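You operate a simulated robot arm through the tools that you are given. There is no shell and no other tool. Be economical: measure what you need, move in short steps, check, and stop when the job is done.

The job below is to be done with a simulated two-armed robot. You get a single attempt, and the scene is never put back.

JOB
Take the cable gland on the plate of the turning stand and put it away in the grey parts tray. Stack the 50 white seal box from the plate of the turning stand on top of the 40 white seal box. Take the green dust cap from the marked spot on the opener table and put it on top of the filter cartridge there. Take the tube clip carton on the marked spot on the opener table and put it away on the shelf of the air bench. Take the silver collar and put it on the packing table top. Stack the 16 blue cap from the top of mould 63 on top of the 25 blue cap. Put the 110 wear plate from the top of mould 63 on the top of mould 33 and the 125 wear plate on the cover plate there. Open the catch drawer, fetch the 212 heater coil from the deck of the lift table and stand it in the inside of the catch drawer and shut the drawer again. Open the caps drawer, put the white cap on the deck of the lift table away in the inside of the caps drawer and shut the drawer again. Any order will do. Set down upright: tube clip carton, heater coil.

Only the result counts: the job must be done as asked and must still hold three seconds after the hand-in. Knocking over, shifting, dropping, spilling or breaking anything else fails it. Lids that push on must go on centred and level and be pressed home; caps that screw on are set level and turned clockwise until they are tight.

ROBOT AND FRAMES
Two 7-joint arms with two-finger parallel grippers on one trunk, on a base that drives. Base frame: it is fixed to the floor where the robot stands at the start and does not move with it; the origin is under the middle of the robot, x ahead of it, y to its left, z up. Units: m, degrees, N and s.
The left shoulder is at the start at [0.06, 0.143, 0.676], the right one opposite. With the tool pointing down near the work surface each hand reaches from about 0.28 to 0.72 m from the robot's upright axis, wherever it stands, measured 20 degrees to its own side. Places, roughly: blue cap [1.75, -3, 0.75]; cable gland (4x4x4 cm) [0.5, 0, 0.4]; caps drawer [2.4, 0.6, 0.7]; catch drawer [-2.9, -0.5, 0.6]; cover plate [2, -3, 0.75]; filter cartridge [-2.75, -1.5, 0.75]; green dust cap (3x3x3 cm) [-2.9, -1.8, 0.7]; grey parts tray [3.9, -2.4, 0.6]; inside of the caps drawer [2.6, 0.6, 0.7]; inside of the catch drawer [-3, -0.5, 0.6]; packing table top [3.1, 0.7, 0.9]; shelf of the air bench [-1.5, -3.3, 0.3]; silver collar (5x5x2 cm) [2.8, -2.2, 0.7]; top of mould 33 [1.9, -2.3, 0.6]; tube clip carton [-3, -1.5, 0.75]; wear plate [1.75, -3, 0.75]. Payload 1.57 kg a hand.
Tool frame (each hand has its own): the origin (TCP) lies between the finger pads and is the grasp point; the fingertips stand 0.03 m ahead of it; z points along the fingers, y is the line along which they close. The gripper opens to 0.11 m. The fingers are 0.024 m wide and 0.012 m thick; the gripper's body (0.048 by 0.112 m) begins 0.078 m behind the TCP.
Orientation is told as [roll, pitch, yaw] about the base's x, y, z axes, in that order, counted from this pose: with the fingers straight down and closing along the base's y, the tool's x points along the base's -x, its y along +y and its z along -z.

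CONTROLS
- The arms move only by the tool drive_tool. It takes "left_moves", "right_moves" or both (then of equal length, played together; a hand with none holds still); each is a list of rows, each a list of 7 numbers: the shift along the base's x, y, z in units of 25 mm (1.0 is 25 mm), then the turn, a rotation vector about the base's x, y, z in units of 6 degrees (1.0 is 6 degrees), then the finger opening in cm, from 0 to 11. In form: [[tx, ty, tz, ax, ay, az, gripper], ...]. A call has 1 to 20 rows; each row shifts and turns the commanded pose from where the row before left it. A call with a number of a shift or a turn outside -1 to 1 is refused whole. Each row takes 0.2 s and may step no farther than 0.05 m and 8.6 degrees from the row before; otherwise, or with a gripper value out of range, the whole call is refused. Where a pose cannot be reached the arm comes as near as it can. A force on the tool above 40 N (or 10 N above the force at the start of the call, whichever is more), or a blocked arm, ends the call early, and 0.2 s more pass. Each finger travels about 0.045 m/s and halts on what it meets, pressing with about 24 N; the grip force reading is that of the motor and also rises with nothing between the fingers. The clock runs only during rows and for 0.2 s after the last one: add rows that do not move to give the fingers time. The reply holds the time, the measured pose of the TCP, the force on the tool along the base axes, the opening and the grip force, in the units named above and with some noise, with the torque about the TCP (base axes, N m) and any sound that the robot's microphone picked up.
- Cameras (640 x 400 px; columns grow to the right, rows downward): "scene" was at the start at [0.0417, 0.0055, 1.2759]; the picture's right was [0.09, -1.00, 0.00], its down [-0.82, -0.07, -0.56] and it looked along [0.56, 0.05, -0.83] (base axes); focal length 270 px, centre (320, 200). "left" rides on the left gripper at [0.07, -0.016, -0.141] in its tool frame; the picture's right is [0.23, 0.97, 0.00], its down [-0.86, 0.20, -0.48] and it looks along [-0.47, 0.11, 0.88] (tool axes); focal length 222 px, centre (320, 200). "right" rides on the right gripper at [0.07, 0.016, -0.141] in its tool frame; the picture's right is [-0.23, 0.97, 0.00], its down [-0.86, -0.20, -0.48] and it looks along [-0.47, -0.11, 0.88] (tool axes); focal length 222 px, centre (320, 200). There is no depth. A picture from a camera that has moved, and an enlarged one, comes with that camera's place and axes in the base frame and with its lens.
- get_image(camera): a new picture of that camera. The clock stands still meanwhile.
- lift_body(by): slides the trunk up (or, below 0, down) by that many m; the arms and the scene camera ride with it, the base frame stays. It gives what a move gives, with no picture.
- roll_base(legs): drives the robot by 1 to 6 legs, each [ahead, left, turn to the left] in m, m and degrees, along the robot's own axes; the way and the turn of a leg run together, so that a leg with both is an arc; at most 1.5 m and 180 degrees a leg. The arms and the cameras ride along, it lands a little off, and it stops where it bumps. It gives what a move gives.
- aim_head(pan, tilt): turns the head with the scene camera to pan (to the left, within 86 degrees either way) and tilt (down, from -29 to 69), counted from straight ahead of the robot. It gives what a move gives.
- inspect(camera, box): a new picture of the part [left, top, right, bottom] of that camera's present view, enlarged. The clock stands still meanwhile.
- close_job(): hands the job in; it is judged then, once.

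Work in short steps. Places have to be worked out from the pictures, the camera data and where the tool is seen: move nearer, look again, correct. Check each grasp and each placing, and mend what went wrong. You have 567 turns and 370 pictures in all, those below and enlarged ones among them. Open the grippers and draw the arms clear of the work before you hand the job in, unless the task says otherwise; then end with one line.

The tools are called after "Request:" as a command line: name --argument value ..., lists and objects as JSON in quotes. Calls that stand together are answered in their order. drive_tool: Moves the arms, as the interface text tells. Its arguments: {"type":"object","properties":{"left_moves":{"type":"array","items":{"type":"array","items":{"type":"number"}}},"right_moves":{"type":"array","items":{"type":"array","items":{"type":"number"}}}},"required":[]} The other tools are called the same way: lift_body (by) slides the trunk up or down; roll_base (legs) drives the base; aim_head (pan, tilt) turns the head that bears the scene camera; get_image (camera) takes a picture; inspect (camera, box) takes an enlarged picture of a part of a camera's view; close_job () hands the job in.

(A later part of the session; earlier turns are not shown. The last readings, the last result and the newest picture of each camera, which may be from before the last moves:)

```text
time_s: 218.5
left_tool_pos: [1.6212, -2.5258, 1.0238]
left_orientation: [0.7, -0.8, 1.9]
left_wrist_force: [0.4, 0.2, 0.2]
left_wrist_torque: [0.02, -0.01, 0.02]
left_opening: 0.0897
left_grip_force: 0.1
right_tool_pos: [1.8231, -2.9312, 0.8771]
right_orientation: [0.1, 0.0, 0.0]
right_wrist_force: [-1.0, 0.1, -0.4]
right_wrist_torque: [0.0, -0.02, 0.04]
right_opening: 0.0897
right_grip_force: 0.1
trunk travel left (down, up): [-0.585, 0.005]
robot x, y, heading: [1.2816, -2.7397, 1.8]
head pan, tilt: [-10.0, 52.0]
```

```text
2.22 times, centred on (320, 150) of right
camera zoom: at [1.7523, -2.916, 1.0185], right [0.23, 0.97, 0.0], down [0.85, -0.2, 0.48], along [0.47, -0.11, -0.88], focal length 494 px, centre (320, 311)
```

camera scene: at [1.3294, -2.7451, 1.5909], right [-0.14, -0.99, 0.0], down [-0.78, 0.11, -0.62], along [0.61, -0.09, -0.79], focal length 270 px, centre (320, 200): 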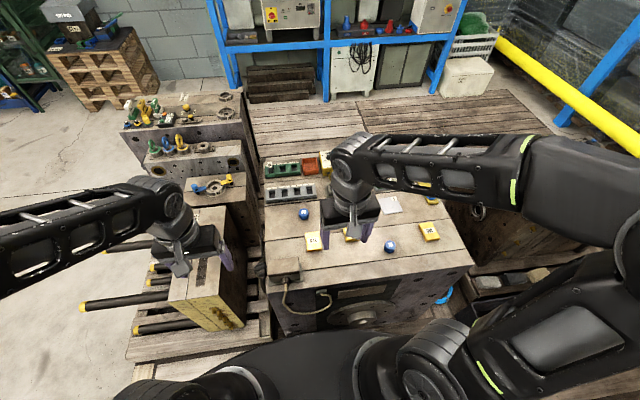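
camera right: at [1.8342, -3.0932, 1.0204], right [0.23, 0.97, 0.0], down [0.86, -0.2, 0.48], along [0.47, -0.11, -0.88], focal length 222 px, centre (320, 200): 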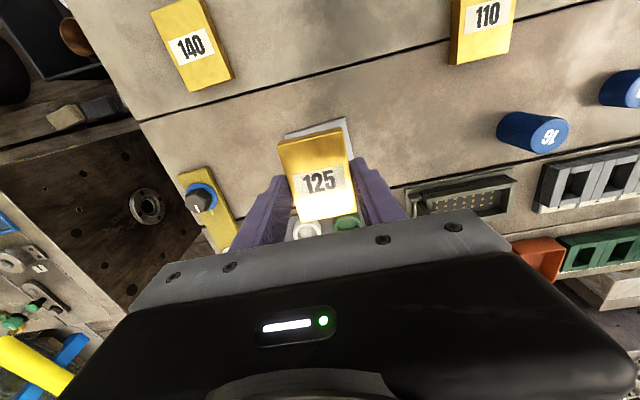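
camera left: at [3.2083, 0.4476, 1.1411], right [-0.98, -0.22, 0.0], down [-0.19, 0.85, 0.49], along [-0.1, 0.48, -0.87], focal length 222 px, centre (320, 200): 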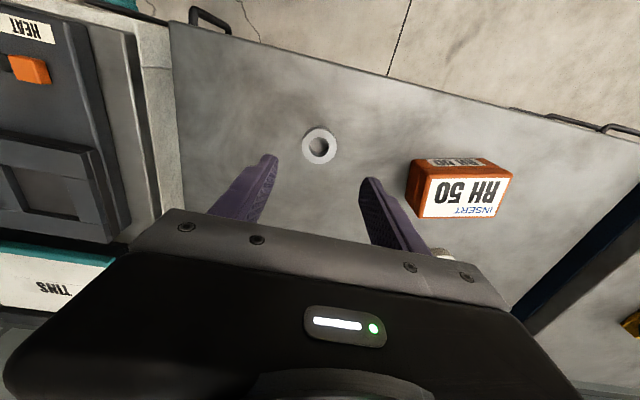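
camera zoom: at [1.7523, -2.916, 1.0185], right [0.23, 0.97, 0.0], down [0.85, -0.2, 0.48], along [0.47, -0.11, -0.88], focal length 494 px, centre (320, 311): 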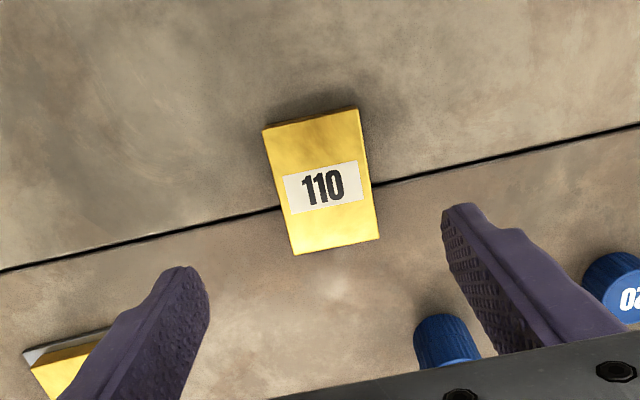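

110 at (1.8195,-2.929), square on. Descend and grip.

Request:
drive_tool --right_moves '[[-0.13, 0.08, -0.9, 0, 0, 0, 8], [0, 0, -1, 0, 0, 0, 8], [0, 0, -1, 0, 0, 0, 8], [0, 0, -0.7, 0, 0, 0, 8], [0, 0, -0.3, 0, 0, 0, 8], [0, 0, -0.16, 0, 0, 0, 8], [0, 0, 0, 0, 0, 0, 3], [0, 0, 0, 0, 0, 0, 3], [0, 0, 0, 0, 0, 0, 3], [0, 0, 0, 0, 0, 0, 3], [0, 0, 0, 0, 0, 0, 3], [0, 0, 0.4, 0, 0, 0, 3], [0, 0, 1, 0, 0, 0, 3], [0, 0, 1, 0, 0, 0, 3], [0, 0, 1, 0, 0, 0, 3], [0, 0, 1, 0, 0, 0, 3], [0, 0, 0, 0, 0, 0, 3]]'

Request:
get_image --camera "right"

Request:
get_image --camera "scene"

```text
time_s: 222.1
left_tool_pos: [1.6217, -2.5251, 1.0224]
left_orientation: [0.8, -0.8, 1.8]
left_wrist_force: [-0.6, 0.5, 0.6]
left_wrist_torque: [-0.01, -0.01, 0.0]
left_opening: 0.0901
left_grip_force: 0.1
right_tool_pos: [1.8169, -2.9282, 0.8871]
right_orientation: [0.0, 0.0, 0.1]
right_wrist_force: [0.4, 0.1, -4.7]
right_wrist_torque: [0.02, -0.01, 0.01]
right_opening: 0.05
right_grip_force: 23.8
trunk travel left (down, up): [-0.585, 0.005]
robot x, y, heading: [1.2865, -2.7348, 1.9]
head pan, tilt: [-10.0, 52.0]
```

```text
288 pictures are left
camera right: at [1.7465, -2.9131, 1.0298], right [0.23, 0.97, 0.0], down [0.86, -0.2, 0.48], along [0.47, -0.11, -0.88], focal length 222 px, centre (320, 200)
```

right: 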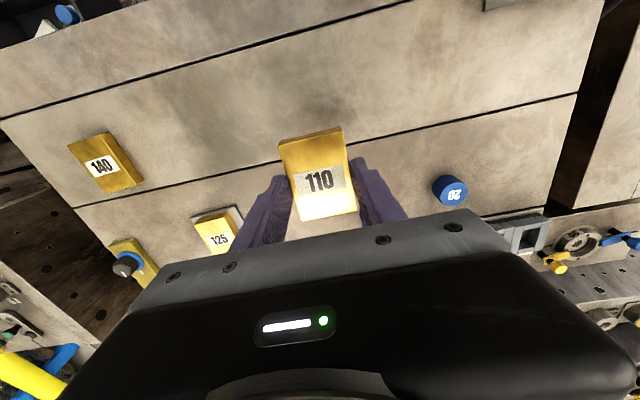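

```text
287 pictures are left
camera scene: at [1.3301, -2.7452, 1.5908], right [-0.14, -0.99, 0.0], down [-0.78, 0.11, -0.62], along [0.61, -0.09, -0.79], focal length 270 px, centre (320, 200)
```

scene: 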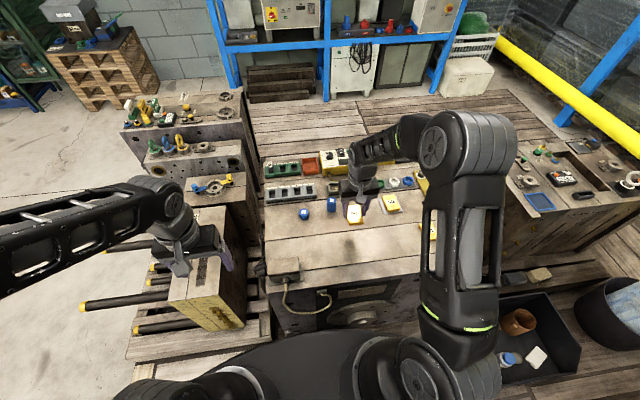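

Holding 110 (5.0 cm). Raise the hand and roll the base +0.48 m north to face mould 33.

Request:
drive_tool --right_moves '[[-0.3, 0, 1, 0, 0, 0, 3], [-0.3, 0, 1, 0, 0, 0, 3], [-0.3, 0, 1, 0, 0, 0, 3], [0, 0, 0, 0, 0, 0, 3]]'

Request:
roll_base --legs '[[-0.03, 0, -1.8], [0, 0.47, 0]]'

Request:
get_image --camera "scene"

Request:
get_image --camera "right"

```text
time_s: 223.1
left_tool_pos: [1.6222, -2.5254, 1.0219]
left_orientation: [0.6, -0.7, 1.8]
left_wrist_force: [-0.8, -0.2, -0.5]
left_wrist_torque: [-0.03, 0.0, -0.02]
left_opening: 0.0897
left_grip_force: 0.1
right_tool_pos: [1.798, -2.9297, 0.9622]
right_orientation: [0.0, 0.1, 0.0]
right_wrist_force: [0.0, 0.2, -4.9]
right_wrist_torque: [0.02, 0.04, 0.01]
right_opening: 0.0498
right_grip_force: 24.2
trunk travel left (down, up): [-0.585, 0.005]
robot x, y, heading: [1.284, -2.7339, 1.8]
head pan, tilt: [-10.0, 52.0]
```

```text
time_s: 226.5
left_tool_pos: [1.5948, -2.0443, 1.0229]
left_orientation: [0.6, -0.7, 0.5]
left_wrist_force: [-0.8, -0.1, 0.4]
left_wrist_torque: [-0.01, -0.01, 0.02]
left_opening: 0.0899
left_grip_force: 0.0
right_tool_pos: [1.76, -2.4523, 0.9627]
right_orientation: [0.0, 0.0, -1.3]
right_wrist_force: [-0.7, -1.0, -4.8]
right_wrist_torque: [-0.01, -0.02, -0.02]
right_opening: 0.0498
right_grip_force: 23.9
trunk travel left (down, up): [-0.585, 0.005]
robot x, y, heading: [1.2495, -2.2462, 0.5]
head pan, tilt: [-10.0, 52.0]
```

```text
286 pictures are left
camera scene: at [1.2972, -2.2573, 1.5909], right [-0.16, -0.99, 0.0], down [-0.78, 0.13, -0.62], along [0.61, -0.1, -0.79], focal length 270 px, centre (320, 200)
```

scene: 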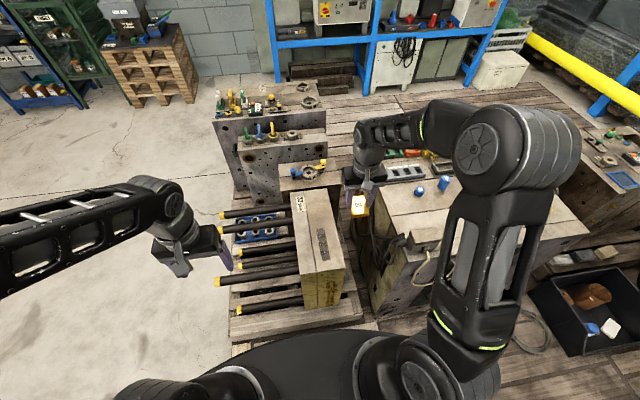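

```text
285 pictures are left
camera right: at [1.6902, -2.4357, 1.1047], right [0.25, 0.97, 0.0], down [0.85, -0.22, 0.48], along [0.46, -0.12, -0.88], focal length 222 px, centre (320, 200)
```

right: 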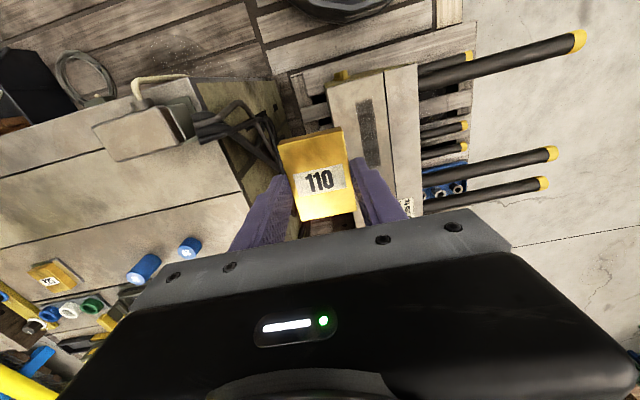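

Mould 33's top spans x 1.70–2.12, y -2.43…-2.26, z≈0.59, slot up to x 1.90. Carry 110 over (1.95,-2.345).

Request:
drive_tool --right_moves '[[0.95, 0.54, 0, 0, 0, 0, 3], [0.95, 0.54, 0, 0, 0, 0, 3], [0.95, 0.54, 0, 0, 0, 0, 3], [0.95, 0.54, 0, 0, 0, 0, 3], [0.95, 0.54, 0, 0, 0, 0, 3], [0.95, 0.54, 0, 0, 0, 0, 3], [0.95, 0.54, 0, 0, 0, 0, 3], [0.95, 0.54, 0, 0, 0, 0, 3], [0, 0, -1, 0, 0, 0, 3], [0, 0, -1, 0, 0, 0, 3], [0, 0, -1, 0, 0, 0, 3], [0, 0, -1, 0, 0, 0, 3], [0, 0, -1, 0, 0, 0, 3], [0, 0, -1, 0, 0, 0, 3], [0, 0, -1, 0, 0, 0, 3], [0, 0, -1, 0, 0, 0, 3], [0, 0, 0, 0, 0, 0, 3]]'

Request:
get_image --camera "right"

Request:
inspect --camera "scene" --box '[240, 160, 420, 300]'

```text
time_s: 230.1
left_tool_pos: [1.5936, -2.044, 1.0241]
left_orientation: [0.9, -0.8, 0.6]
left_wrist_force: [0.0, 0.2, 0.0]
left_wrist_torque: [-0.03, -0.03, -0.02]
left_opening: 0.0901
left_grip_force: 0.1
right_tool_pos: [1.941, -2.3487, 0.7611]
right_orientation: [0.0, 0.1, -1.3]
right_wrist_force: [-0.9, 0.2, -5.1]
right_wrist_torque: [-0.01, 0.02, -0.02]
right_opening: 0.0498
right_grip_force: 24.0
right hand out of reach, approached as far as the arm can: row 8
trunk travel left (down, up): [-0.585, 0.005]
robot x, y, heading: [1.2514, -2.2419, 0.5]
head pan, tilt: [-10.0, 52.0]
```

```text
284 pictures are left
camera right: at [1.8704, -2.3336, 0.9037], right [0.25, 0.97, 0.0], down [0.85, -0.22, 0.48], along [0.46, -0.12, -0.88], focal length 222 px, centre (320, 200)
```

right: 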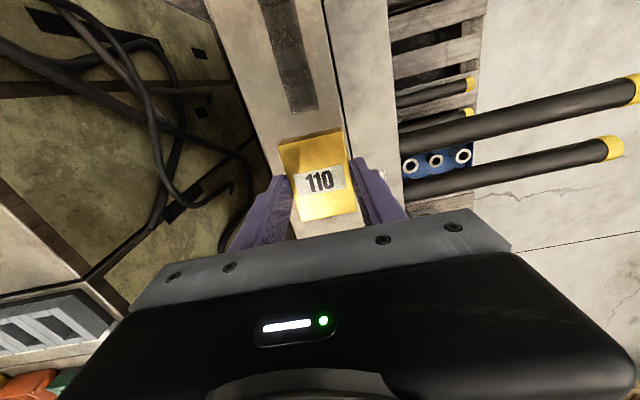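

```text
2.86 times, centred on (330, 230) of scene
camera zoom: at [1.2971, -2.258, 1.5909], right [-0.16, -0.99, 0.0], down [-0.78, 0.13, -0.62], along [0.61, -0.1, -0.79], focal length 773 px, centre (291, 114)
```

zoom: 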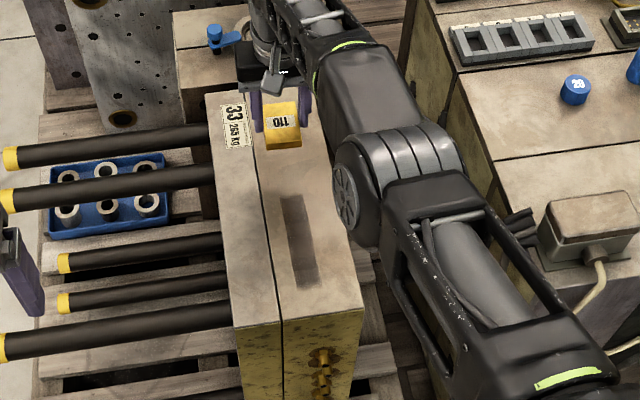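

Good spot, slightly short but fine. Descend in steps to about 0.65.

Request:
drive_tool --right_moves '[[0, 0, -1, 0, 0, 0, 3], [0, 0, -1, 0, 0, 0, 3], [0, 0, -1, 0, 0, 0, 3], [0, 0, -0.6, 0, 0, 0, 3], [0, 0, -0.4, 0, 0, 0, 3], [0, 0, 0, 0, 0, 0, 3]]'

Request:
get_image --camera "right"

Request:
inspect --camera "scene" --box '[240, 160, 420, 300]'

```text
time_s: 231.5
left_tool_pos: [1.5933, -2.0452, 1.0216]
left_orientation: [0.8, -0.7, 0.5]
left_wrist_force: [-0.2, -0.4, 0.2]
left_wrist_torque: [-0.04, 0.01, 0.01]
left_opening: 0.0902
left_grip_force: 0.0
right_tool_pos: [1.913, -2.3492, 0.6724]
right_orientation: [0.1, 0.1, -1.2]
right_wrist_force: [-0.2, -1.2, -4.8]
right_wrist_torque: [0.01, 0.0, 0.0]
right_opening: 0.0498
right_grip_force: 23.9
right hand out of reach, approached as far as the arm can: row 1, 2, 3, 4, 5
trunk travel left (down, up): [-0.585, 0.005]
robot x, y, heading: [1.2511, -2.2434, 0.5]
head pan, tilt: [-10.0, 52.0]
```

```text
282 pictures are left
camera right: at [1.8432, -2.3327, 0.8126], right [0.25, 0.97, 0.0], down [0.85, -0.22, 0.48], along [0.46, -0.12, -0.88], focal length 222 px, centre (320, 200)
```

right: 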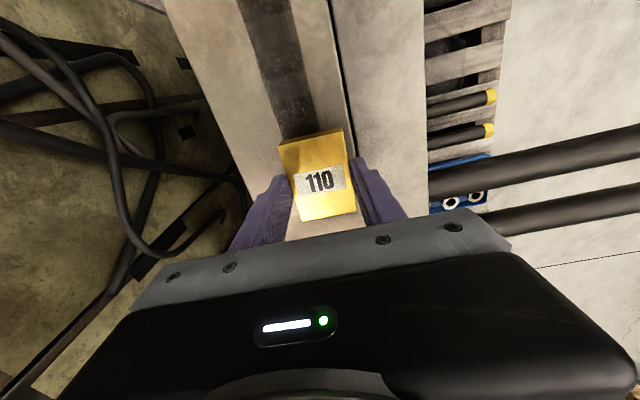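

```text
2.86 times, centred on (330, 230) of scene
camera zoom: at [1.2973, -2.2581, 1.5909], right [-0.16, -0.99, 0.0], down [-0.78, 0.13, -0.62], along [0.61, -0.1, -0.79], focal length 773 px, centre (291, 114)
```

zoom: 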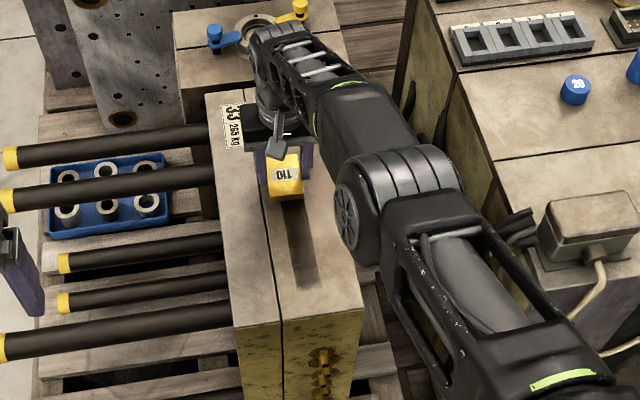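

The arm is at its reach limit and creeping back. I pull in 2.5 cm and continue down; the plate will rest over x≈1.89, still on the flat top.

Request:
drive_tool --right_moves '[[-1, 0, 0, 0, 0, 0, 3], [-0.6, 0, 0, 0, 0, 0, 3], [0, 0, -0.4, 0, 0, 0, 3], [0, 0, -0.3, 0, 0, 0, 3], [0, 0, 0, 0, 0, 0, 3]]'

```text
time_s: 232.7
left_tool_pos: [1.5929, -2.0448, 1.0221]
left_orientation: [0.7, -0.6, 0.6]
left_wrist_force: [0.0, -0.3, -0.2]
left_wrist_torque: [0.03, 0.02, -0.02]
left_opening: 0.0898
left_grip_force: 0.1
right_tool_pos: [1.8729, -2.3493, 0.653]
right_orientation: [0.0, 0.0, -1.2]
right_wrist_force: [-0.1, -0.2, -5.0]
right_wrist_torque: [0.01, 0.01, 0.02]
right_opening: 0.0498
right_grip_force: 23.7
trunk travel left (down, up): [-0.585, 0.005]
robot x, y, heading: [1.2476, -2.2396, 0.5]
head pan, tilt: [-10.0, 52.0]
```

The slot here is as wide as the plate, so I shift the plate north onto the flat strip (y≈-2.293).

Request:
drive_tool --right_moves '[[0.1, 0.75, 0.2, 0, 0, 0, 3], [0.1, 0.75, 0, 0, 0, 0, 3], [0, 0.75, 0, 0, 0, 0, 3], [0, 0, 0, 0, 0, 0, 3]]'

Request:
get_image --camera "right"

Request:
inspect --camera "scene" --box '[240, 160, 420, 300]'

```text
time_s: 233.7
left_tool_pos: [1.5932, -2.0452, 1.0227]
left_orientation: [0.8, -0.7, 0.5]
left_wrist_force: [0.4, 0.0, 0.0]
left_wrist_torque: [-0.02, 0.0, 0.01]
left_opening: 0.0897
left_grip_force: 0.1
right_tool_pos: [1.8799, -2.2912, 0.6583]
right_orientation: [-0.1, 0.1, -1.2]
right_wrist_force: [-0.5, 0.1, -4.1]
right_wrist_torque: [-0.01, 0.03, -0.02]
right_opening: 0.0497
right_grip_force: 24.0
trunk travel left (down, up): [-0.585, 0.005]
robot x, y, heading: [1.2539, -2.2462, 0.6]
head pan, tilt: [-10.0, 52.0]
```

```text
280 pictures are left
camera right: at [1.8089, -2.2757, 0.7997], right [0.25, 0.97, 0.0], down [0.85, -0.22, 0.48], along [0.46, -0.12, -0.88], focal length 222 px, centre (320, 200)
```

right: 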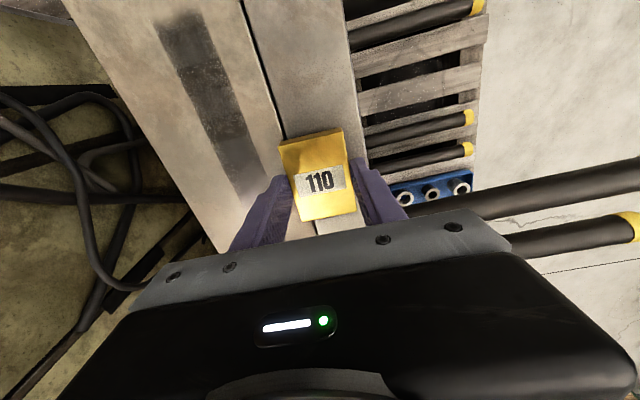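

```text
2.86 times, centred on (330, 230) of scene
camera zoom: at [1.2974, -2.2583, 1.5909], right [-0.16, -0.99, 0.0], down [-0.78, 0.13, -0.62], along [0.61, -0.1, -0.79], focal length 773 px, centre (291, 114)
```

zoom: 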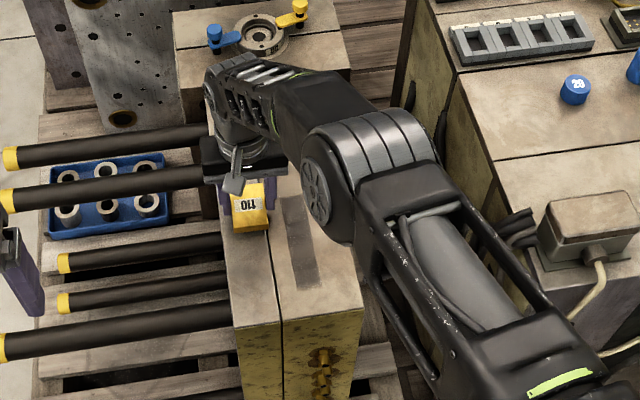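

Good: plate clears the slot. Shift 5 mm south and lower to contact.

Request:
drive_tool --right_moves '[[0, -0.2, -0.3, 0, 0, 0, 3], [0, 0, -0.3, 0, 0, 0, 3], [0, 0, -0.2, 0, 0, 0, 3], [0, 0, -0.15, 0, 0, 0, 3], [0, 0, 0, 0, 0, 0, 3]]'

```text
time_s: 234.9
left_tool_pos: [1.5908, -2.0443, 1.0234]
left_orientation: [0.8, -0.9, 0.5]
left_wrist_force: [0.5, -0.7, -0.9]
left_wrist_torque: [-0.02, 0.03, 0.03]
left_opening: 0.0902
left_grip_force: 0.0
right_tool_pos: [1.8793, -2.2977, 0.6406]
right_orientation: [0.0, -0.6, -1.3]
right_wrist_force: [0.3, 0.7, 41.1]
right_wrist_torque: [-0.49, 0.86, -0.14]
right_opening: 0.0499
right_grip_force: 24.2
trunk travel left (down, up): [-0.585, 0.005]
robot x, y, heading: [1.2527, -2.2446, 0.8]
head pan, tilt: [-10.0, 52.0]
```

Contact (surface ≈0.605). Relieve a few mm and release.

Request:
drive_tool --right_moves '[[0, 0, 0.18, 0, 0, 0, 3], [0, 0, 0, 0, 0, 0, 3]]'

```text
time_s: 235.5
left_tool_pos: [1.5927, -2.0436, 1.0226]
left_orientation: [0.7, -0.7, 0.7]
left_wrist_force: [0.4, -0.5, -0.2]
left_wrist_torque: [-0.03, 0.05, 0.01]
left_opening: 0.0898
left_grip_force: 0.0
right_tool_pos: [1.8799, -2.2958, 0.6403]
right_orientation: [0.0, -0.2, -1.2]
right_wrist_force: [9.3, 5.8, 24.2]
right_wrist_torque: [-0.63, -0.07, 0.21]
right_opening: 0.0498
right_grip_force: 23.6
trunk travel left (down, up): [-0.585, 0.005]
robot x, y, heading: [1.2508, -2.2442, 0.7]
head pan, tilt: [-10.0, 52.0]
```

Request:
drive_tool --right_moves '[[0, 0, 0.08, 0, 0, 0, 3], [0, 0, 0, 0, 0, 0, 5.5], [0, 0, 0, 0, 0, 0, 7], [0, 0, 0, 0, 0, 0, 7], [0, 0, 0, 0, 0, 0, 7], [0, 0, 0.5, 0, 0, 0, 7], [0, 0, 1, 0, 0, 0, 7], [0, 0, 1, 0, 0, 0, 7], [0, 0, 1, 0, 0, 0, 7], [0, 0, 1, 0, 0, 0, 7], [0, 0, 1, 0, 0, 0, 7]]'

Request:
get_image --camera "right"

```text
time_s: 237.9
left_tool_pos: [1.5927, -2.0446, 1.0225]
left_orientation: [0.7, -0.7, 0.6]
left_wrist_force: [-0.4, 0.8, 0.4]
left_wrist_torque: [0.03, -0.01, -0.01]
left_opening: 0.0898
left_grip_force: 0.0
right_tool_pos: [1.8784, -2.2969, 0.7796]
right_orientation: [0.0, 0.0, -1.3]
right_wrist_force: [0.1, 0.4, 0.3]
right_wrist_torque: [0.02, -0.04, 0.02]
right_opening: 0.0701
right_grip_force: 0.0
trunk travel left (down, up): [-0.585, 0.005]
robot x, y, heading: [1.2532, -2.2437, 0.6]
head pan, tilt: [-10.0, 52.0]
```

```text
278 pictures are left
camera right: at [1.808, -2.2826, 0.9222], right [0.25, 0.97, 0.0], down [0.85, -0.22, 0.48], along [0.46, -0.12, -0.88], focal length 222 px, centre (320, 200)
```

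right: 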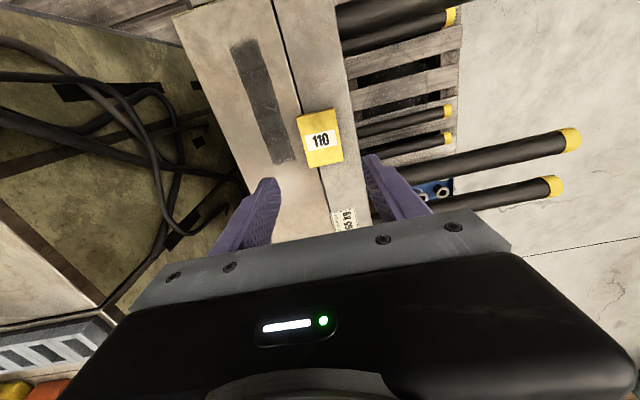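

110 lies flat on mould 33. Now home for the white cap: lift and draw in the right hand, leave north, back to x≈-0.3 and sidestep left to y≈0.25 in front of the lift table.

Request:
drive_tool --right_moves '[[0, 0, 1, 0, 0, 0, 8], [0, 0, 1, 0, 0, 0, 8], [0, 0, 1, 0, 0, 0, 8], [-0.5, 0, 1, 0, 0, 0, 8], [-1, 0, 1, 0, 0, 0, 8], [-1, -0.3, 1, 0, 0, 0, 8], [-1, -0.3, 1, 0, 0, 0, 8], [-1, -0.3, 1, 0, 0, 0, 8], [-1, -0.3, 0.5, 0, 0, 0, 8], [-1, -0.3, 0, 0, 0, 0.2, 8], [-1, -0.3, 0, 0, 0, 0, 8], [-1, 0, 0, 0, 0, 0, 8]]'

Request:
roll_base --legs '[[0, 1.42, 0], [-1.5, 0, 0], [0, 1.07, 0]]'

Request:
aim_head --pan 15 --tilt 45

Request:
get_image --camera "scene"

```text
time_s: 240.5
left_tool_pos: [1.5932, -2.0448, 1.0221]
left_orientation: [0.7, -0.7, 0.5]
left_wrist_force: [0.7, 0.6, 0.4]
left_wrist_torque: [-0.01, -0.02, 0.03]
left_opening: 0.09
left_grip_force: 0.0
right_tool_pos: [1.6669, -2.3438, 0.9924]
right_orientation: [0.0, -0.1, -0.2]
right_wrist_force: [0.0, -0.2, 0.2]
right_wrist_torque: [0.01, -0.03, 0.01]
right_opening: 0.08
right_grip_force: 0.0
trunk travel left (down, up): [-0.585, 0.005]
robot x, y, heading: [1.2515, -2.2404, 0.7]
head pan, tilt: [-10.0, 52.0]
```

```text
time_s: 259.2
left_tool_pos: [-0.0145, 0.3055, 1.023]
left_orientation: [0.7, -0.8, 4.7]
left_wrist_force: [-0.1, -1.0, 0.0]
left_wrist_torque: [0.02, -0.02, -0.01]
left_opening: 0.0899
left_grip_force: 0.1
right_tool_pos: [0.0818, 0.012, 0.9929]
right_orientation: [0.1, 0.0, 3.9]
right_wrist_force: [-0.3, 0.0, -0.5]
right_wrist_torque: [-0.02, 0.0, -0.02]
right_opening: 0.0798
right_grip_force: 0.0
trunk travel left (down, up): [-0.585, 0.005]
robot x, y, heading: [-0.343, 0.0842, 4.6]
head pan, tilt: [-10.0, 52.0]
stopped in leg 3: the robot was blocked; the commanded pose is now the measured one
```

```text
time_s: 260.1
left_tool_pos: [-0.0165, 0.3041, 1.0239]
left_orientation: [0.7, -0.6, 4.6]
left_wrist_force: [-1.1, 0.6, -0.7]
left_wrist_torque: [-0.01, 0.0, 0.04]
left_opening: 0.0898
left_grip_force: 0.0
right_tool_pos: [0.0785, 0.0109, 0.9928]
right_orientation: [0.0, -0.1, 4.0]
right_wrist_force: [-0.2, -0.1, -0.2]
right_wrist_torque: [-0.01, 0.0, -0.03]
right_opening: 0.08
right_grip_force: 0.1
trunk travel left (down, up): [-0.585, 0.005]
robot x, y, heading: [-0.3389, 0.0833, 4.7]
head pan, tilt: [15.0, 45.0]
```

```text
277 pictures are left
camera scene: at [-0.2945, 0.1054, 1.6004], right [0.33, -0.94, 0.0], down [-0.67, -0.24, -0.71], along [0.67, 0.24, -0.71], focal length 270 px, centre (320, 200)
```

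scene: 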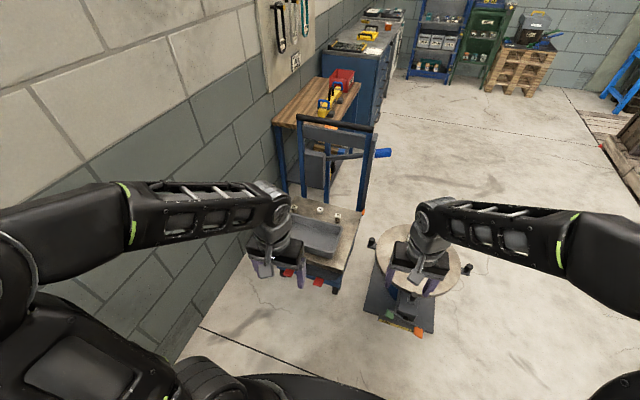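

Blocked at y≈0.08; I look to the left to see what was touched.

Request:
aim_head --pan 86 --tilt 35

Request:
get_image --camera "scene"

```text
time_s: 261.5
left_tool_pos: [-0.0163, 0.3048, 1.0226]
left_orientation: [0.8, -0.6, 4.6]
left_wrist_force: [-0.2, 0.7, -0.4]
left_wrist_torque: [-0.01, 0.03, 0.01]
left_opening: 0.0898
left_grip_force: 0.1
right_tool_pos: [0.0779, 0.0133, 0.9935]
right_orientation: [0.0, -0.1, 4.0]
right_wrist_force: [-0.1, -1.2, 0.4]
right_wrist_torque: [0.02, -0.03, 0.0]
right_opening: 0.0801
right_grip_force: 0.1
trunk travel left (down, up): [-0.585, 0.005]
robot x, y, heading: [-0.3432, 0.0821, 4.6]
head pan, tilt: [85.9, 35.0]
```

```text
276 pictures are left
camera scene: at [-0.3718, 0.1663, 1.6153], right [1.0, 0.01, 0.0], down [0.0, -0.57, -0.82], along [-0.01, 0.82, -0.57], focal length 270 px, centre (320, 200)
```

scene: 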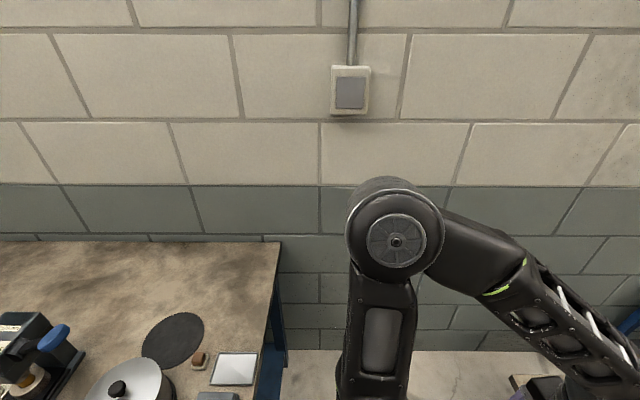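

A bench stands at the rear left; I must go forward before going left. Drive ahead 0.33, straighten, then sidestep left.

Request:
roll_base --legs '[[0, -0.04, 0], [0.32, 0, -4.6], [0, 0.16, 0]]'

Request:
aim_head --pan 15 --tilt 52

Request:
get_image --camera "scene"

```text
time_s: 265.1
left_tool_pos: [0.3138, 0.4144, 1.0216]
left_orientation: [0.5, -0.7, 1.0]
left_wrist_force: [-0.5, 0.5, -0.8]
left_wrist_torque: [0.0, -0.01, 0.01]
left_opening: 0.0899
left_grip_force: 0.1
right_tool_pos: [0.3905, 0.1156, 0.9941]
right_orientation: [-0.1, -0.1, 0.3]
right_wrist_force: [0.2, -0.1, 0.7]
right_wrist_torque: [0.0, 0.01, -0.02]
right_opening: 0.0799
right_grip_force: 0.0
trunk travel left (down, up): [-0.585, 0.005]
robot x, y, heading: [-0.0255, 0.2123, 1.1]
head pan, tilt: [85.9, 35.0]
```

```text
time_s: 266.5
left_tool_pos: [0.3141, 0.4137, 1.0234]
left_orientation: [0.7, -0.7, 0.9]
left_wrist_force: [0.4, -0.3, 0.5]
left_wrist_torque: [-0.05, 0.05, -0.01]
left_opening: 0.0901
left_grip_force: 0.1
right_tool_pos: [0.3908, 0.1162, 0.9927]
right_orientation: [0.1, -0.1, 0.4]
right_wrist_force: [-0.7, -0.9, 0.5]
right_wrist_torque: [0.0, 0.01, 0.02]
right_opening: 0.08
right_grip_force: 0.1
trunk travel left (down, up): [-0.585, 0.005]
robot x, y, heading: [-0.0249, 0.2118, 0.7]
head pan, tilt: [15.0, 52.0]
```

```text
275 pictures are left
camera scene: at [0.0178, 0.2312, 1.5909], right [0.27, -0.96, 0.0], down [-0.76, -0.22, -0.62], along [0.59, 0.17, -0.79], focal length 270 px, centre (320, 200)
```

scene: 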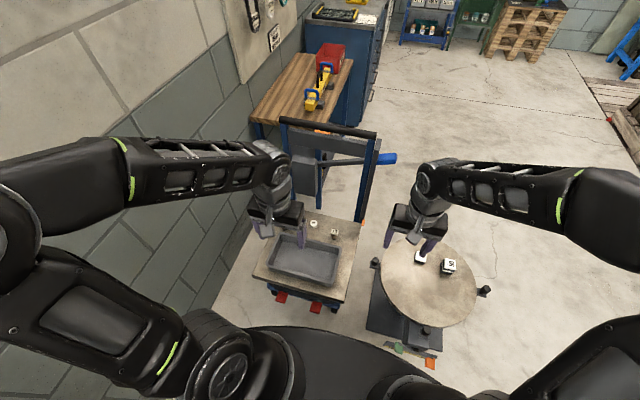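

Cap at about (0.70,0.45), a coil at (0.67,0.34). Lower the trunk 0.27, roll forward 5 cm, and bring the left hand above the far edge of the deck for a look.

Request:
lift_body --by -0.27

Request:
roll_base --legs '[[0.05, 0, 0]]'

Request:
drive_tool --left_moves '[[1, 0, 0, 0, 0.1, 0, 9], [1, 0, 0, 0, 0, 0, 9], [1, 0, 0, 0, 0, 0, 9], [1, 0, 0, 0, 0, 0, 9], [1, 0, 0, 0, 0, 0, 9], [1, 0, 0, 0, 0, 0, 9], [1, 0, 0, 0, 0, 0, 9], [1, 0, 0, 0, 0, 0, 9], [1, 0, -0.3, 0, 0, 0, 9], [1, 0, -0.3, 0, 0, 0, 9], [0, 0, 0, 0, 0, 0, 9]]'

Request:
get_image --camera "left"

```text
time_s: 269.3
left_tool_pos: [0.3156, 0.4138, 0.7532]
left_orientation: [0.6, -0.8, 0.9]
left_wrist_force: [-0.8, 0.3, -0.2]
left_wrist_torque: [0.01, 0.02, -0.02]
left_opening: 0.09
left_grip_force: 0.1
right_tool_pos: [0.3905, 0.1157, 0.7242]
right_orientation: [-0.1, -0.2, 0.3]
right_wrist_force: [0.5, -0.3, 0.4]
right_wrist_torque: [0.01, 0.01, 0.01]
right_opening: 0.08
right_grip_force: 0.0
trunk travel left (down, up): [-0.315, 0.275]
robot x, y, heading: [-0.0238, 0.2124, 1.0]
head pan, tilt: [15.0, 52.0]
```

```text
time_s: 270.2
left_tool_pos: [0.3649, 0.4146, 0.7526]
left_orientation: [0.7, -0.7, 1.0]
left_wrist_force: [0.4, 0.1, -0.3]
left_wrist_torque: [0.01, 0.02, -0.01]
left_opening: 0.09
left_grip_force: 0.1
right_tool_pos: [0.4418, 0.1167, 0.7227]
right_orientation: [0.1, -0.1, 0.3]
right_wrist_force: [0.3, -0.1, -0.5]
right_wrist_torque: [0.0, 0.05, 0.0]
right_opening: 0.0803
right_grip_force: 0.0
trunk travel left (down, up): [-0.315, 0.275]
robot x, y, heading: [0.0281, 0.2125, 0.8]
head pan, tilt: [15.0, 52.0]
```

```text
time_s: 272.6
left_tool_pos: [0.6139, 0.4145, 0.7388]
left_orientation: [0.6, -0.1, 1.0]
left_wrist_force: [0.3, -1.0, -0.3]
left_wrist_torque: [-0.04, -0.02, -0.03]
left_opening: 0.0901
left_grip_force: 0.0
right_tool_pos: [0.4409, 0.1163, 0.7226]
right_orientation: [0.0, 0.0, 0.5]
right_wrist_force: [0.5, -0.5, -0.3]
right_wrist_torque: [0.02, 0.01, -0.02]
right_opening: 0.0798
right_grip_force: 0.0
trunk travel left (down, up): [-0.315, 0.275]
robot x, y, heading: [0.0266, 0.2144, 1.0]
head pan, tilt: [15.0, 52.0]
```

```text
274 pictures are left
camera left: at [0.5434, 0.3953, 0.8803], right [-0.24, 0.97, 0.01], down [0.85, 0.21, 0.48], along [0.47, 0.13, -0.88], focal length 222 px, centre (320, 200)
```

left: 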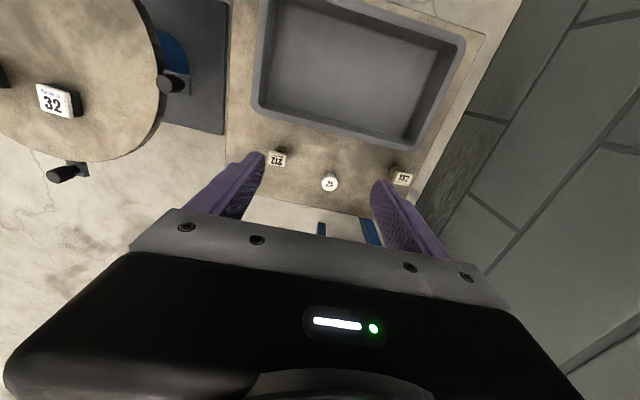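

Request:
inspect --camera "left" --box '[240, 110, 430, 250]'

```text
2.86 times, centred on (335, 180) of left
camera zoom: at [0.5434, 0.3953, 0.8803], right [-0.24, 0.97, 0.01], down [0.85, 0.21, 0.48], along [0.47, 0.13, -0.88], focal length 635 px, centre (277, 257)
```

zoom: 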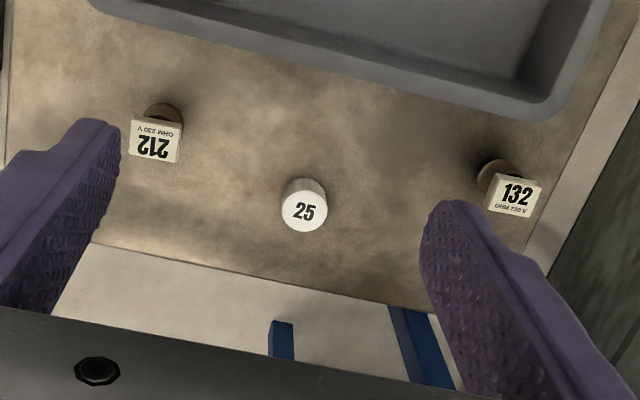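

Deck turns out lower (z≈0.37), so the cap (25) is at about (0.757,0.477). Roll a bit further forward and left.

Request:
roll_base --legs '[[0.06, 0.05, 0]]'

Request:
drive_tool --left_moves '[[0.8, 0.3, -1, -0.1, 0, 0, 9], [0.8, 0, -1, 0, 0, 0, 9], [0.6, 0, -1, 0, 0, 0, 9], [0, 0, -1, 0, 0, 0, 9], [0, 0, -1, 0, 0, 0, 9], [0, 0, -1, 0, 0, 0, 9], [0, 0, 0, 0, 0, 0, 9]]'

Request:
inspect --camera "left" --box '[200, 60, 440, 240]'

```text
time_s: 273.7
left_tool_pos: [0.6711, 0.4677, 0.7373]
left_orientation: [0.7, 0.0, 1.1]
left_wrist_force: [-0.1, -0.8, 0.1]
left_wrist_torque: [-0.02, 0.01, -0.01]
left_opening: 0.0902
left_grip_force: 0.0
right_tool_pos: [0.5005, 0.1682, 0.7227]
right_orientation: [0.1, 0.0, 0.4]
right_wrist_force: [-1.4, -0.7, -0.9]
right_wrist_torque: [-0.01, -0.01, -0.01]
right_opening: 0.08
right_grip_force: 0.1
trunk travel left (down, up): [-0.315, 0.275]
robot x, y, heading: [0.0829, 0.2654, 1.1]
head pan, tilt: [15.0, 52.0]
```

```text
time_s: 275.3
left_tool_pos: [0.7269, 0.4754, 0.5852]
left_orientation: [0.1, 0.0, 1.0]
left_wrist_force: [0.6, 0.2, -0.7]
left_wrist_torque: [0.02, 0.0, 0.03]
left_opening: 0.09
left_grip_force: 0.1
right_tool_pos: [0.5004, 0.1689, 0.7227]
right_orientation: [0.0, -0.1, 0.4]
right_wrist_force: [-0.3, 0.1, -0.4]
right_wrist_torque: [-0.03, -0.01, -0.02]
right_opening: 0.0801
right_grip_force: 0.0
trunk travel left (down, up): [-0.315, 0.275]
robot x, y, heading: [0.0867, 0.2661, 1.0]
head pan, tilt: [15.0, 52.0]
```

```text
2.22 times, centred on (320, 150) of left
camera zoom: at [0.6569, 0.457, 0.7289], right [-0.25, 0.97, 0.0], down [0.85, 0.21, 0.48], along [0.46, 0.12, -0.88], focal length 494 px, centre (320, 311)
```

zoom: 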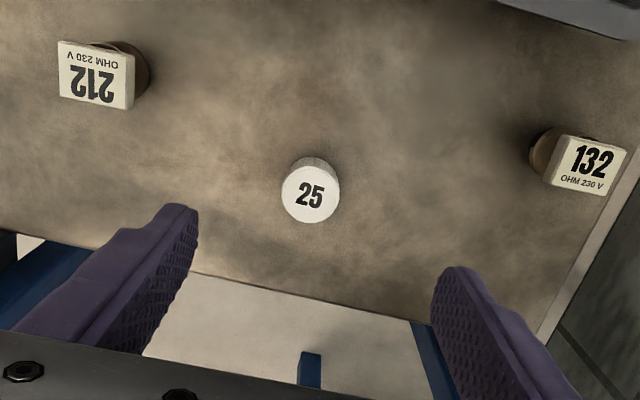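

With the cap diameter (3.35 cm) as a gauge: cap at (0.731,0.472), top z≈0.45. Descend to 0.50.

Request:
drive_tool --left_moves '[[0.15, -0.12, -0.8, 0, 0, 0, 8], [0, 0, -1, 0, 0, 0, 8], [0, 0, -1, 0, 0, 0, 8], [0, 0, -0.6, 0, 0, 0, 8], [0, 0, 0, 0, 0, 0, 8]]'

Request:
inspect --camera "left" --box '[200, 60, 440, 240]'

```text
time_s: 276.5
left_tool_pos: [0.7291, 0.4698, 0.5032]
left_orientation: [0.1, -0.1, 1.1]
left_wrist_force: [0.8, 0.9, -1.2]
left_wrist_torque: [0.01, 0.0, 0.02]
left_opening: 0.08
left_grip_force: 0.1
right_tool_pos: [0.5002, 0.1685, 0.7225]
right_orientation: [0.0, -0.2, 0.5]
right_wrist_force: [-0.5, 0.3, 0.1]
right_wrist_torque: [-0.01, -0.01, -0.01]
right_opening: 0.0798
right_grip_force: 0.1
trunk travel left (down, up): [-0.315, 0.275]
robot x, y, heading: [0.0849, 0.2601, 1.0]
head pan, tilt: [15.0, 52.0]
```

```text
2.22 times, centred on (320, 150) of left
camera zoom: at [0.6595, 0.4536, 0.6453], right [-0.25, 0.97, 0.0], down [0.85, 0.21, 0.48], along [0.47, 0.12, -0.88], focal length 494 px, centre (320, 311)
```

zoom: 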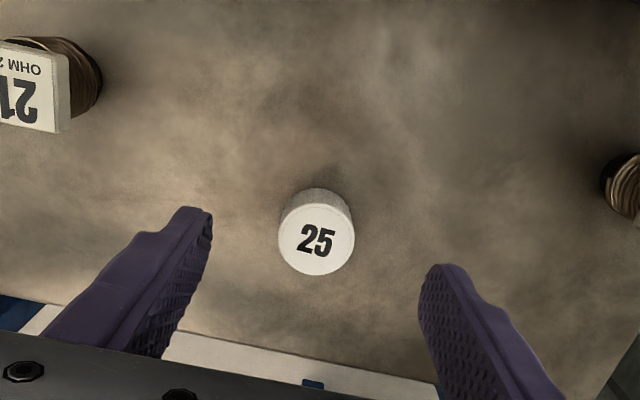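

Centred; move +4 mm and descend stepwise toward ≈0.45.

Request:
drive_tool --left_moves '[[0.16, 0.04, -0.6, 0, 0, 0, 8], [0, 0, -0.5, 0, 0, 0, 8], [0, 0, -0.4, 0, 0, 0, 8], [0, 0, -0.25, 0, 0, 0, 8], [0, 0, -0.2, 0, 0, 0, 8], [0, 0, -0.15, 0, 0, 0, 8], [0, 0, -0.15, 0, 0, 0, 8], [0, 0, 0, 0, 0, 0, 8]]'

Request:
inspect --camera "left" --box '[200, 60, 440, 240]'

```text
time_s: 278.3
left_tool_pos: [0.7337, 0.4724, 0.4463]
left_orientation: [0.1, 0.0, 1.1]
left_wrist_force: [-1.4, -0.5, -0.3]
left_wrist_torque: [0.03, -0.02, -0.02]
left_opening: 0.0801
left_grip_force: 0.0
right_tool_pos: [0.5004, 0.1679, 0.7225]
right_orientation: [0.0, -0.1, 0.4]
right_wrist_force: [0.3, -0.2, 0.5]
right_wrist_torque: [-0.03, -0.03, 0.01]
right_opening: 0.0799
right_grip_force: 0.0
trunk travel left (down, up): [-0.315, 0.275]
robot x, y, heading: [0.0828, 0.2645, 1.0]
head pan, tilt: [15.0, 52.0]
```

```text
2.22 times, centred on (320, 150) of left
camera zoom: at [0.6638, 0.4554, 0.5897], right [-0.25, 0.97, 0.0], down [0.85, 0.21, 0.48], along [0.47, 0.12, -0.88], focal length 494 px, centre (320, 311)
```

zoom: 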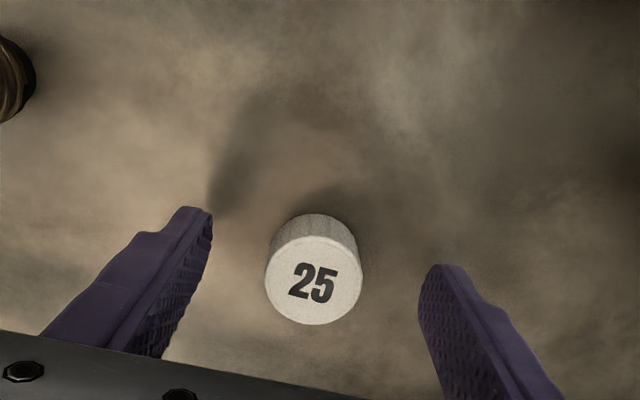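

Lower 4 mm more and grip the cap, then lift.

Request:
drive_tool --left_moves '[[0, 0, -0.16, 0, 0, 0, 8], [0, 0, 0, 0, 0, 0, 2], [0, 0, 0, 0, 0, 0, 2], [0, 0, 0, 0, 0, 0, 2], [0, 0, 0, 0, 0, 0, 2], [0, 0, 0, 0, 0, 0, 2], [0, 0, 0, 0, 0, 0, 2], [0, 0, 0.4, 0, 0, 0, 2], [0, 0, 1, 0, 0, 0, 2], [0, 0, 1, 0, 0, 0, 2], [0, 0, 1, 0, 0, 0, 2], [0, 0, 0, 0, 0, 0, 2]]'

Request:
inspect --camera "left" --box '[200, 60, 440, 240]'

```text
time_s: 280.9
left_tool_pos: [0.7348, 0.473, 0.5304]
left_orientation: [0.2, -0.1, 1.1]
left_wrist_force: [-0.8, 0.7, -0.5]
left_wrist_torque: [-0.03, 0.01, 0.03]
left_opening: 0.0335
left_grip_force: 24.1
right_tool_pos: [0.4997, 0.1691, 0.7229]
right_orientation: [0.1, -0.1, 0.4]
right_wrist_force: [0.1, 0.2, 0.2]
right_wrist_torque: [-0.03, 0.01, 0.01]
right_opening: 0.0801
right_grip_force: 0.0
trunk travel left (down, up): [-0.315, 0.275]
robot x, y, heading: [0.0858, 0.2655, 1.1]
head pan, tilt: [15.0, 52.0]
```

```text
2.22 times, centred on (320, 150) of left
camera zoom: at [0.664, 0.4547, 0.6724], right [-0.25, 0.97, 0.0], down [0.85, 0.21, 0.48], along [0.46, 0.12, -0.88], focal length 494 px, centre (320, 311)
```

zoom: 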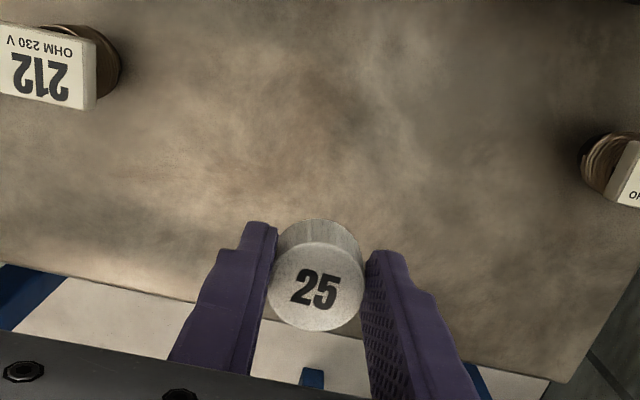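

White cap 25 is in the left hand. Raise and draw in the left arm, then drive around to the cabinet: to (2.3,-0.85), turn to face it (heading 90).

Request:
drive_tool --left_moves '[[-0.5, 0, 1, 0, 0, 0, 2], [-1, 0, 1, 0, 0, 0, 2], [-1, 0, 1, 0, 0, 0, 2], [-1, 0, 1, 0, 0, 0, 2], [-1, 0, 1, 0, 0, 0, 2], [-1, 0, 1, 0, 0, 0, 2], [-1, 0, 1, 0, 0, 0, 2], [-1, -0.5, 1, 0, 0, 0, 2], [-1, -0.5, 1, 0, 0, 0, 2], [-1, -0.5, 0, 0, 0, 0, 2]]'

Request:
roll_base --legs '[[-0.25, 0, -1], [0, -1.15, 0], [1.5, 0, 0], [0.95, 0, 0], [0, 0, 90]]'

Request:
aim_head --pan 0 --tilt 35

Request:
get_image --camera "scene"

```text
time_s: 283.1
left_tool_pos: [0.4968, 0.4322, 0.7532]
left_orientation: [0.1, -0.2, 1.1]
left_wrist_force: [0.6, 0.2, -0.3]
left_wrist_torque: [0.0, 0.01, 0.01]
left_opening: 0.0337
left_grip_force: 24.2
right_tool_pos: [0.5009, 0.1688, 0.7228]
right_orientation: [0.0, 0.0, 0.3]
right_wrist_force: [0.1, -0.4, -0.1]
right_wrist_torque: [0.0, 0.0, 0.0]
right_opening: 0.08
right_grip_force: 0.1
trunk travel left (down, up): [-0.315, 0.275]
robot x, y, heading: [0.0836, 0.2611, 1.0]
head pan, tilt: [15.0, 52.0]
```

```text
time_s: 305.9
left_tool_pos: [2.111, -0.4914, 0.7544]
left_orientation: [0.0, -0.1, 89.3]
left_wrist_force: [0.7, 0.2, 0.1]
left_wrist_torque: [0.03, 0.01, 0.0]
left_opening: 0.0338
left_grip_force: 24.0
right_tool_pos: [2.3754, -0.496, 0.7217]
right_orientation: [0.0, -0.1, 88.5]
right_wrist_force: [-0.2, 0.3, 0.6]
right_wrist_torque: [-0.02, 0.02, 0.01]
right_opening: 0.0801
right_grip_force: 0.1
trunk travel left (down, up): [-0.315, 0.275]
robot x, y, heading: [2.2704, -0.9114, 89.4]
head pan, tilt: [15.0, 52.0]
```

```text
time_s: 306.7
left_tool_pos: [2.1106, -0.4923, 0.7541]
left_orientation: [0.0, -0.2, 89.3]
left_wrist_force: [0.0, -0.3, 0.5]
left_wrist_torque: [0.05, -0.01, 0.01]
left_opening: 0.034
left_grip_force: 23.6
right_tool_pos: [2.3734, -0.4963, 0.7219]
right_orientation: [0.0, -0.1, 88.6]
right_wrist_force: [-0.9, -0.7, -1.1]
right_wrist_torque: [0.0, 0.0, 0.02]
right_opening: 0.0801
right_grip_force: 0.0
trunk travel left (down, up): [-0.315, 0.275]
robot x, y, heading: [2.2663, -0.9101, 89.0]
head pan, tilt: [0.0, 35.0]
```

```text
268 pictures are left
camera scene: at [2.2674, -0.8526, 1.3452], right [1.0, -0.01, 0.0], down [-0.01, -0.57, -0.82], along [0.01, 0.82, -0.57], focal length 270 px, centre (320, 200)
```

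scene: 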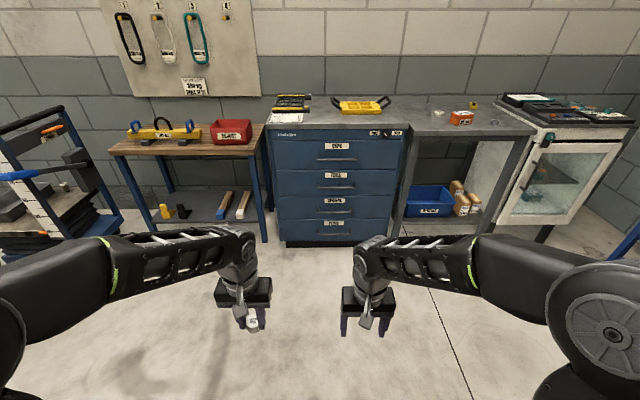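

Request:
inspect --camera "scene" --box '[255, 90, 415, 200]'

Request:
inspect --camera "scene" --box '[310, 120, 410, 180]'

```text
3.64 times, centred on (335, 145) of scene
camera zoom: at [2.2674, -0.8526, 1.3452], right [1.0, -0.01, 0.0], down [-0.01, -0.57, -0.82], along [0.01, 0.82, -0.57], focal length 983 px, centre (266, 400)
```

zoom: 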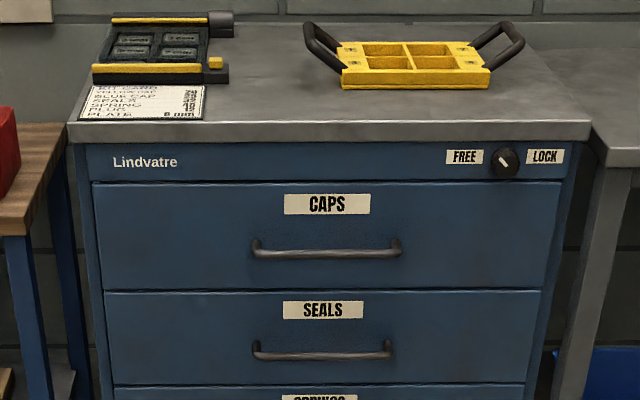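

```text
6.40 times, centred on (360, 150) of scene
camera zoom: at [2.2674, -0.8526, 1.3452], right [1.0, -0.01, 0.0], down [-0.01, -0.57, -0.82], along [0.01, 0.82, -0.57], focal length 1731 px, centre (64, 520)
```

zoom: 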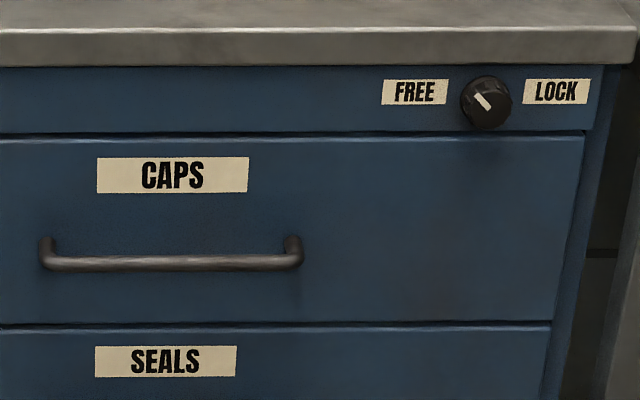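

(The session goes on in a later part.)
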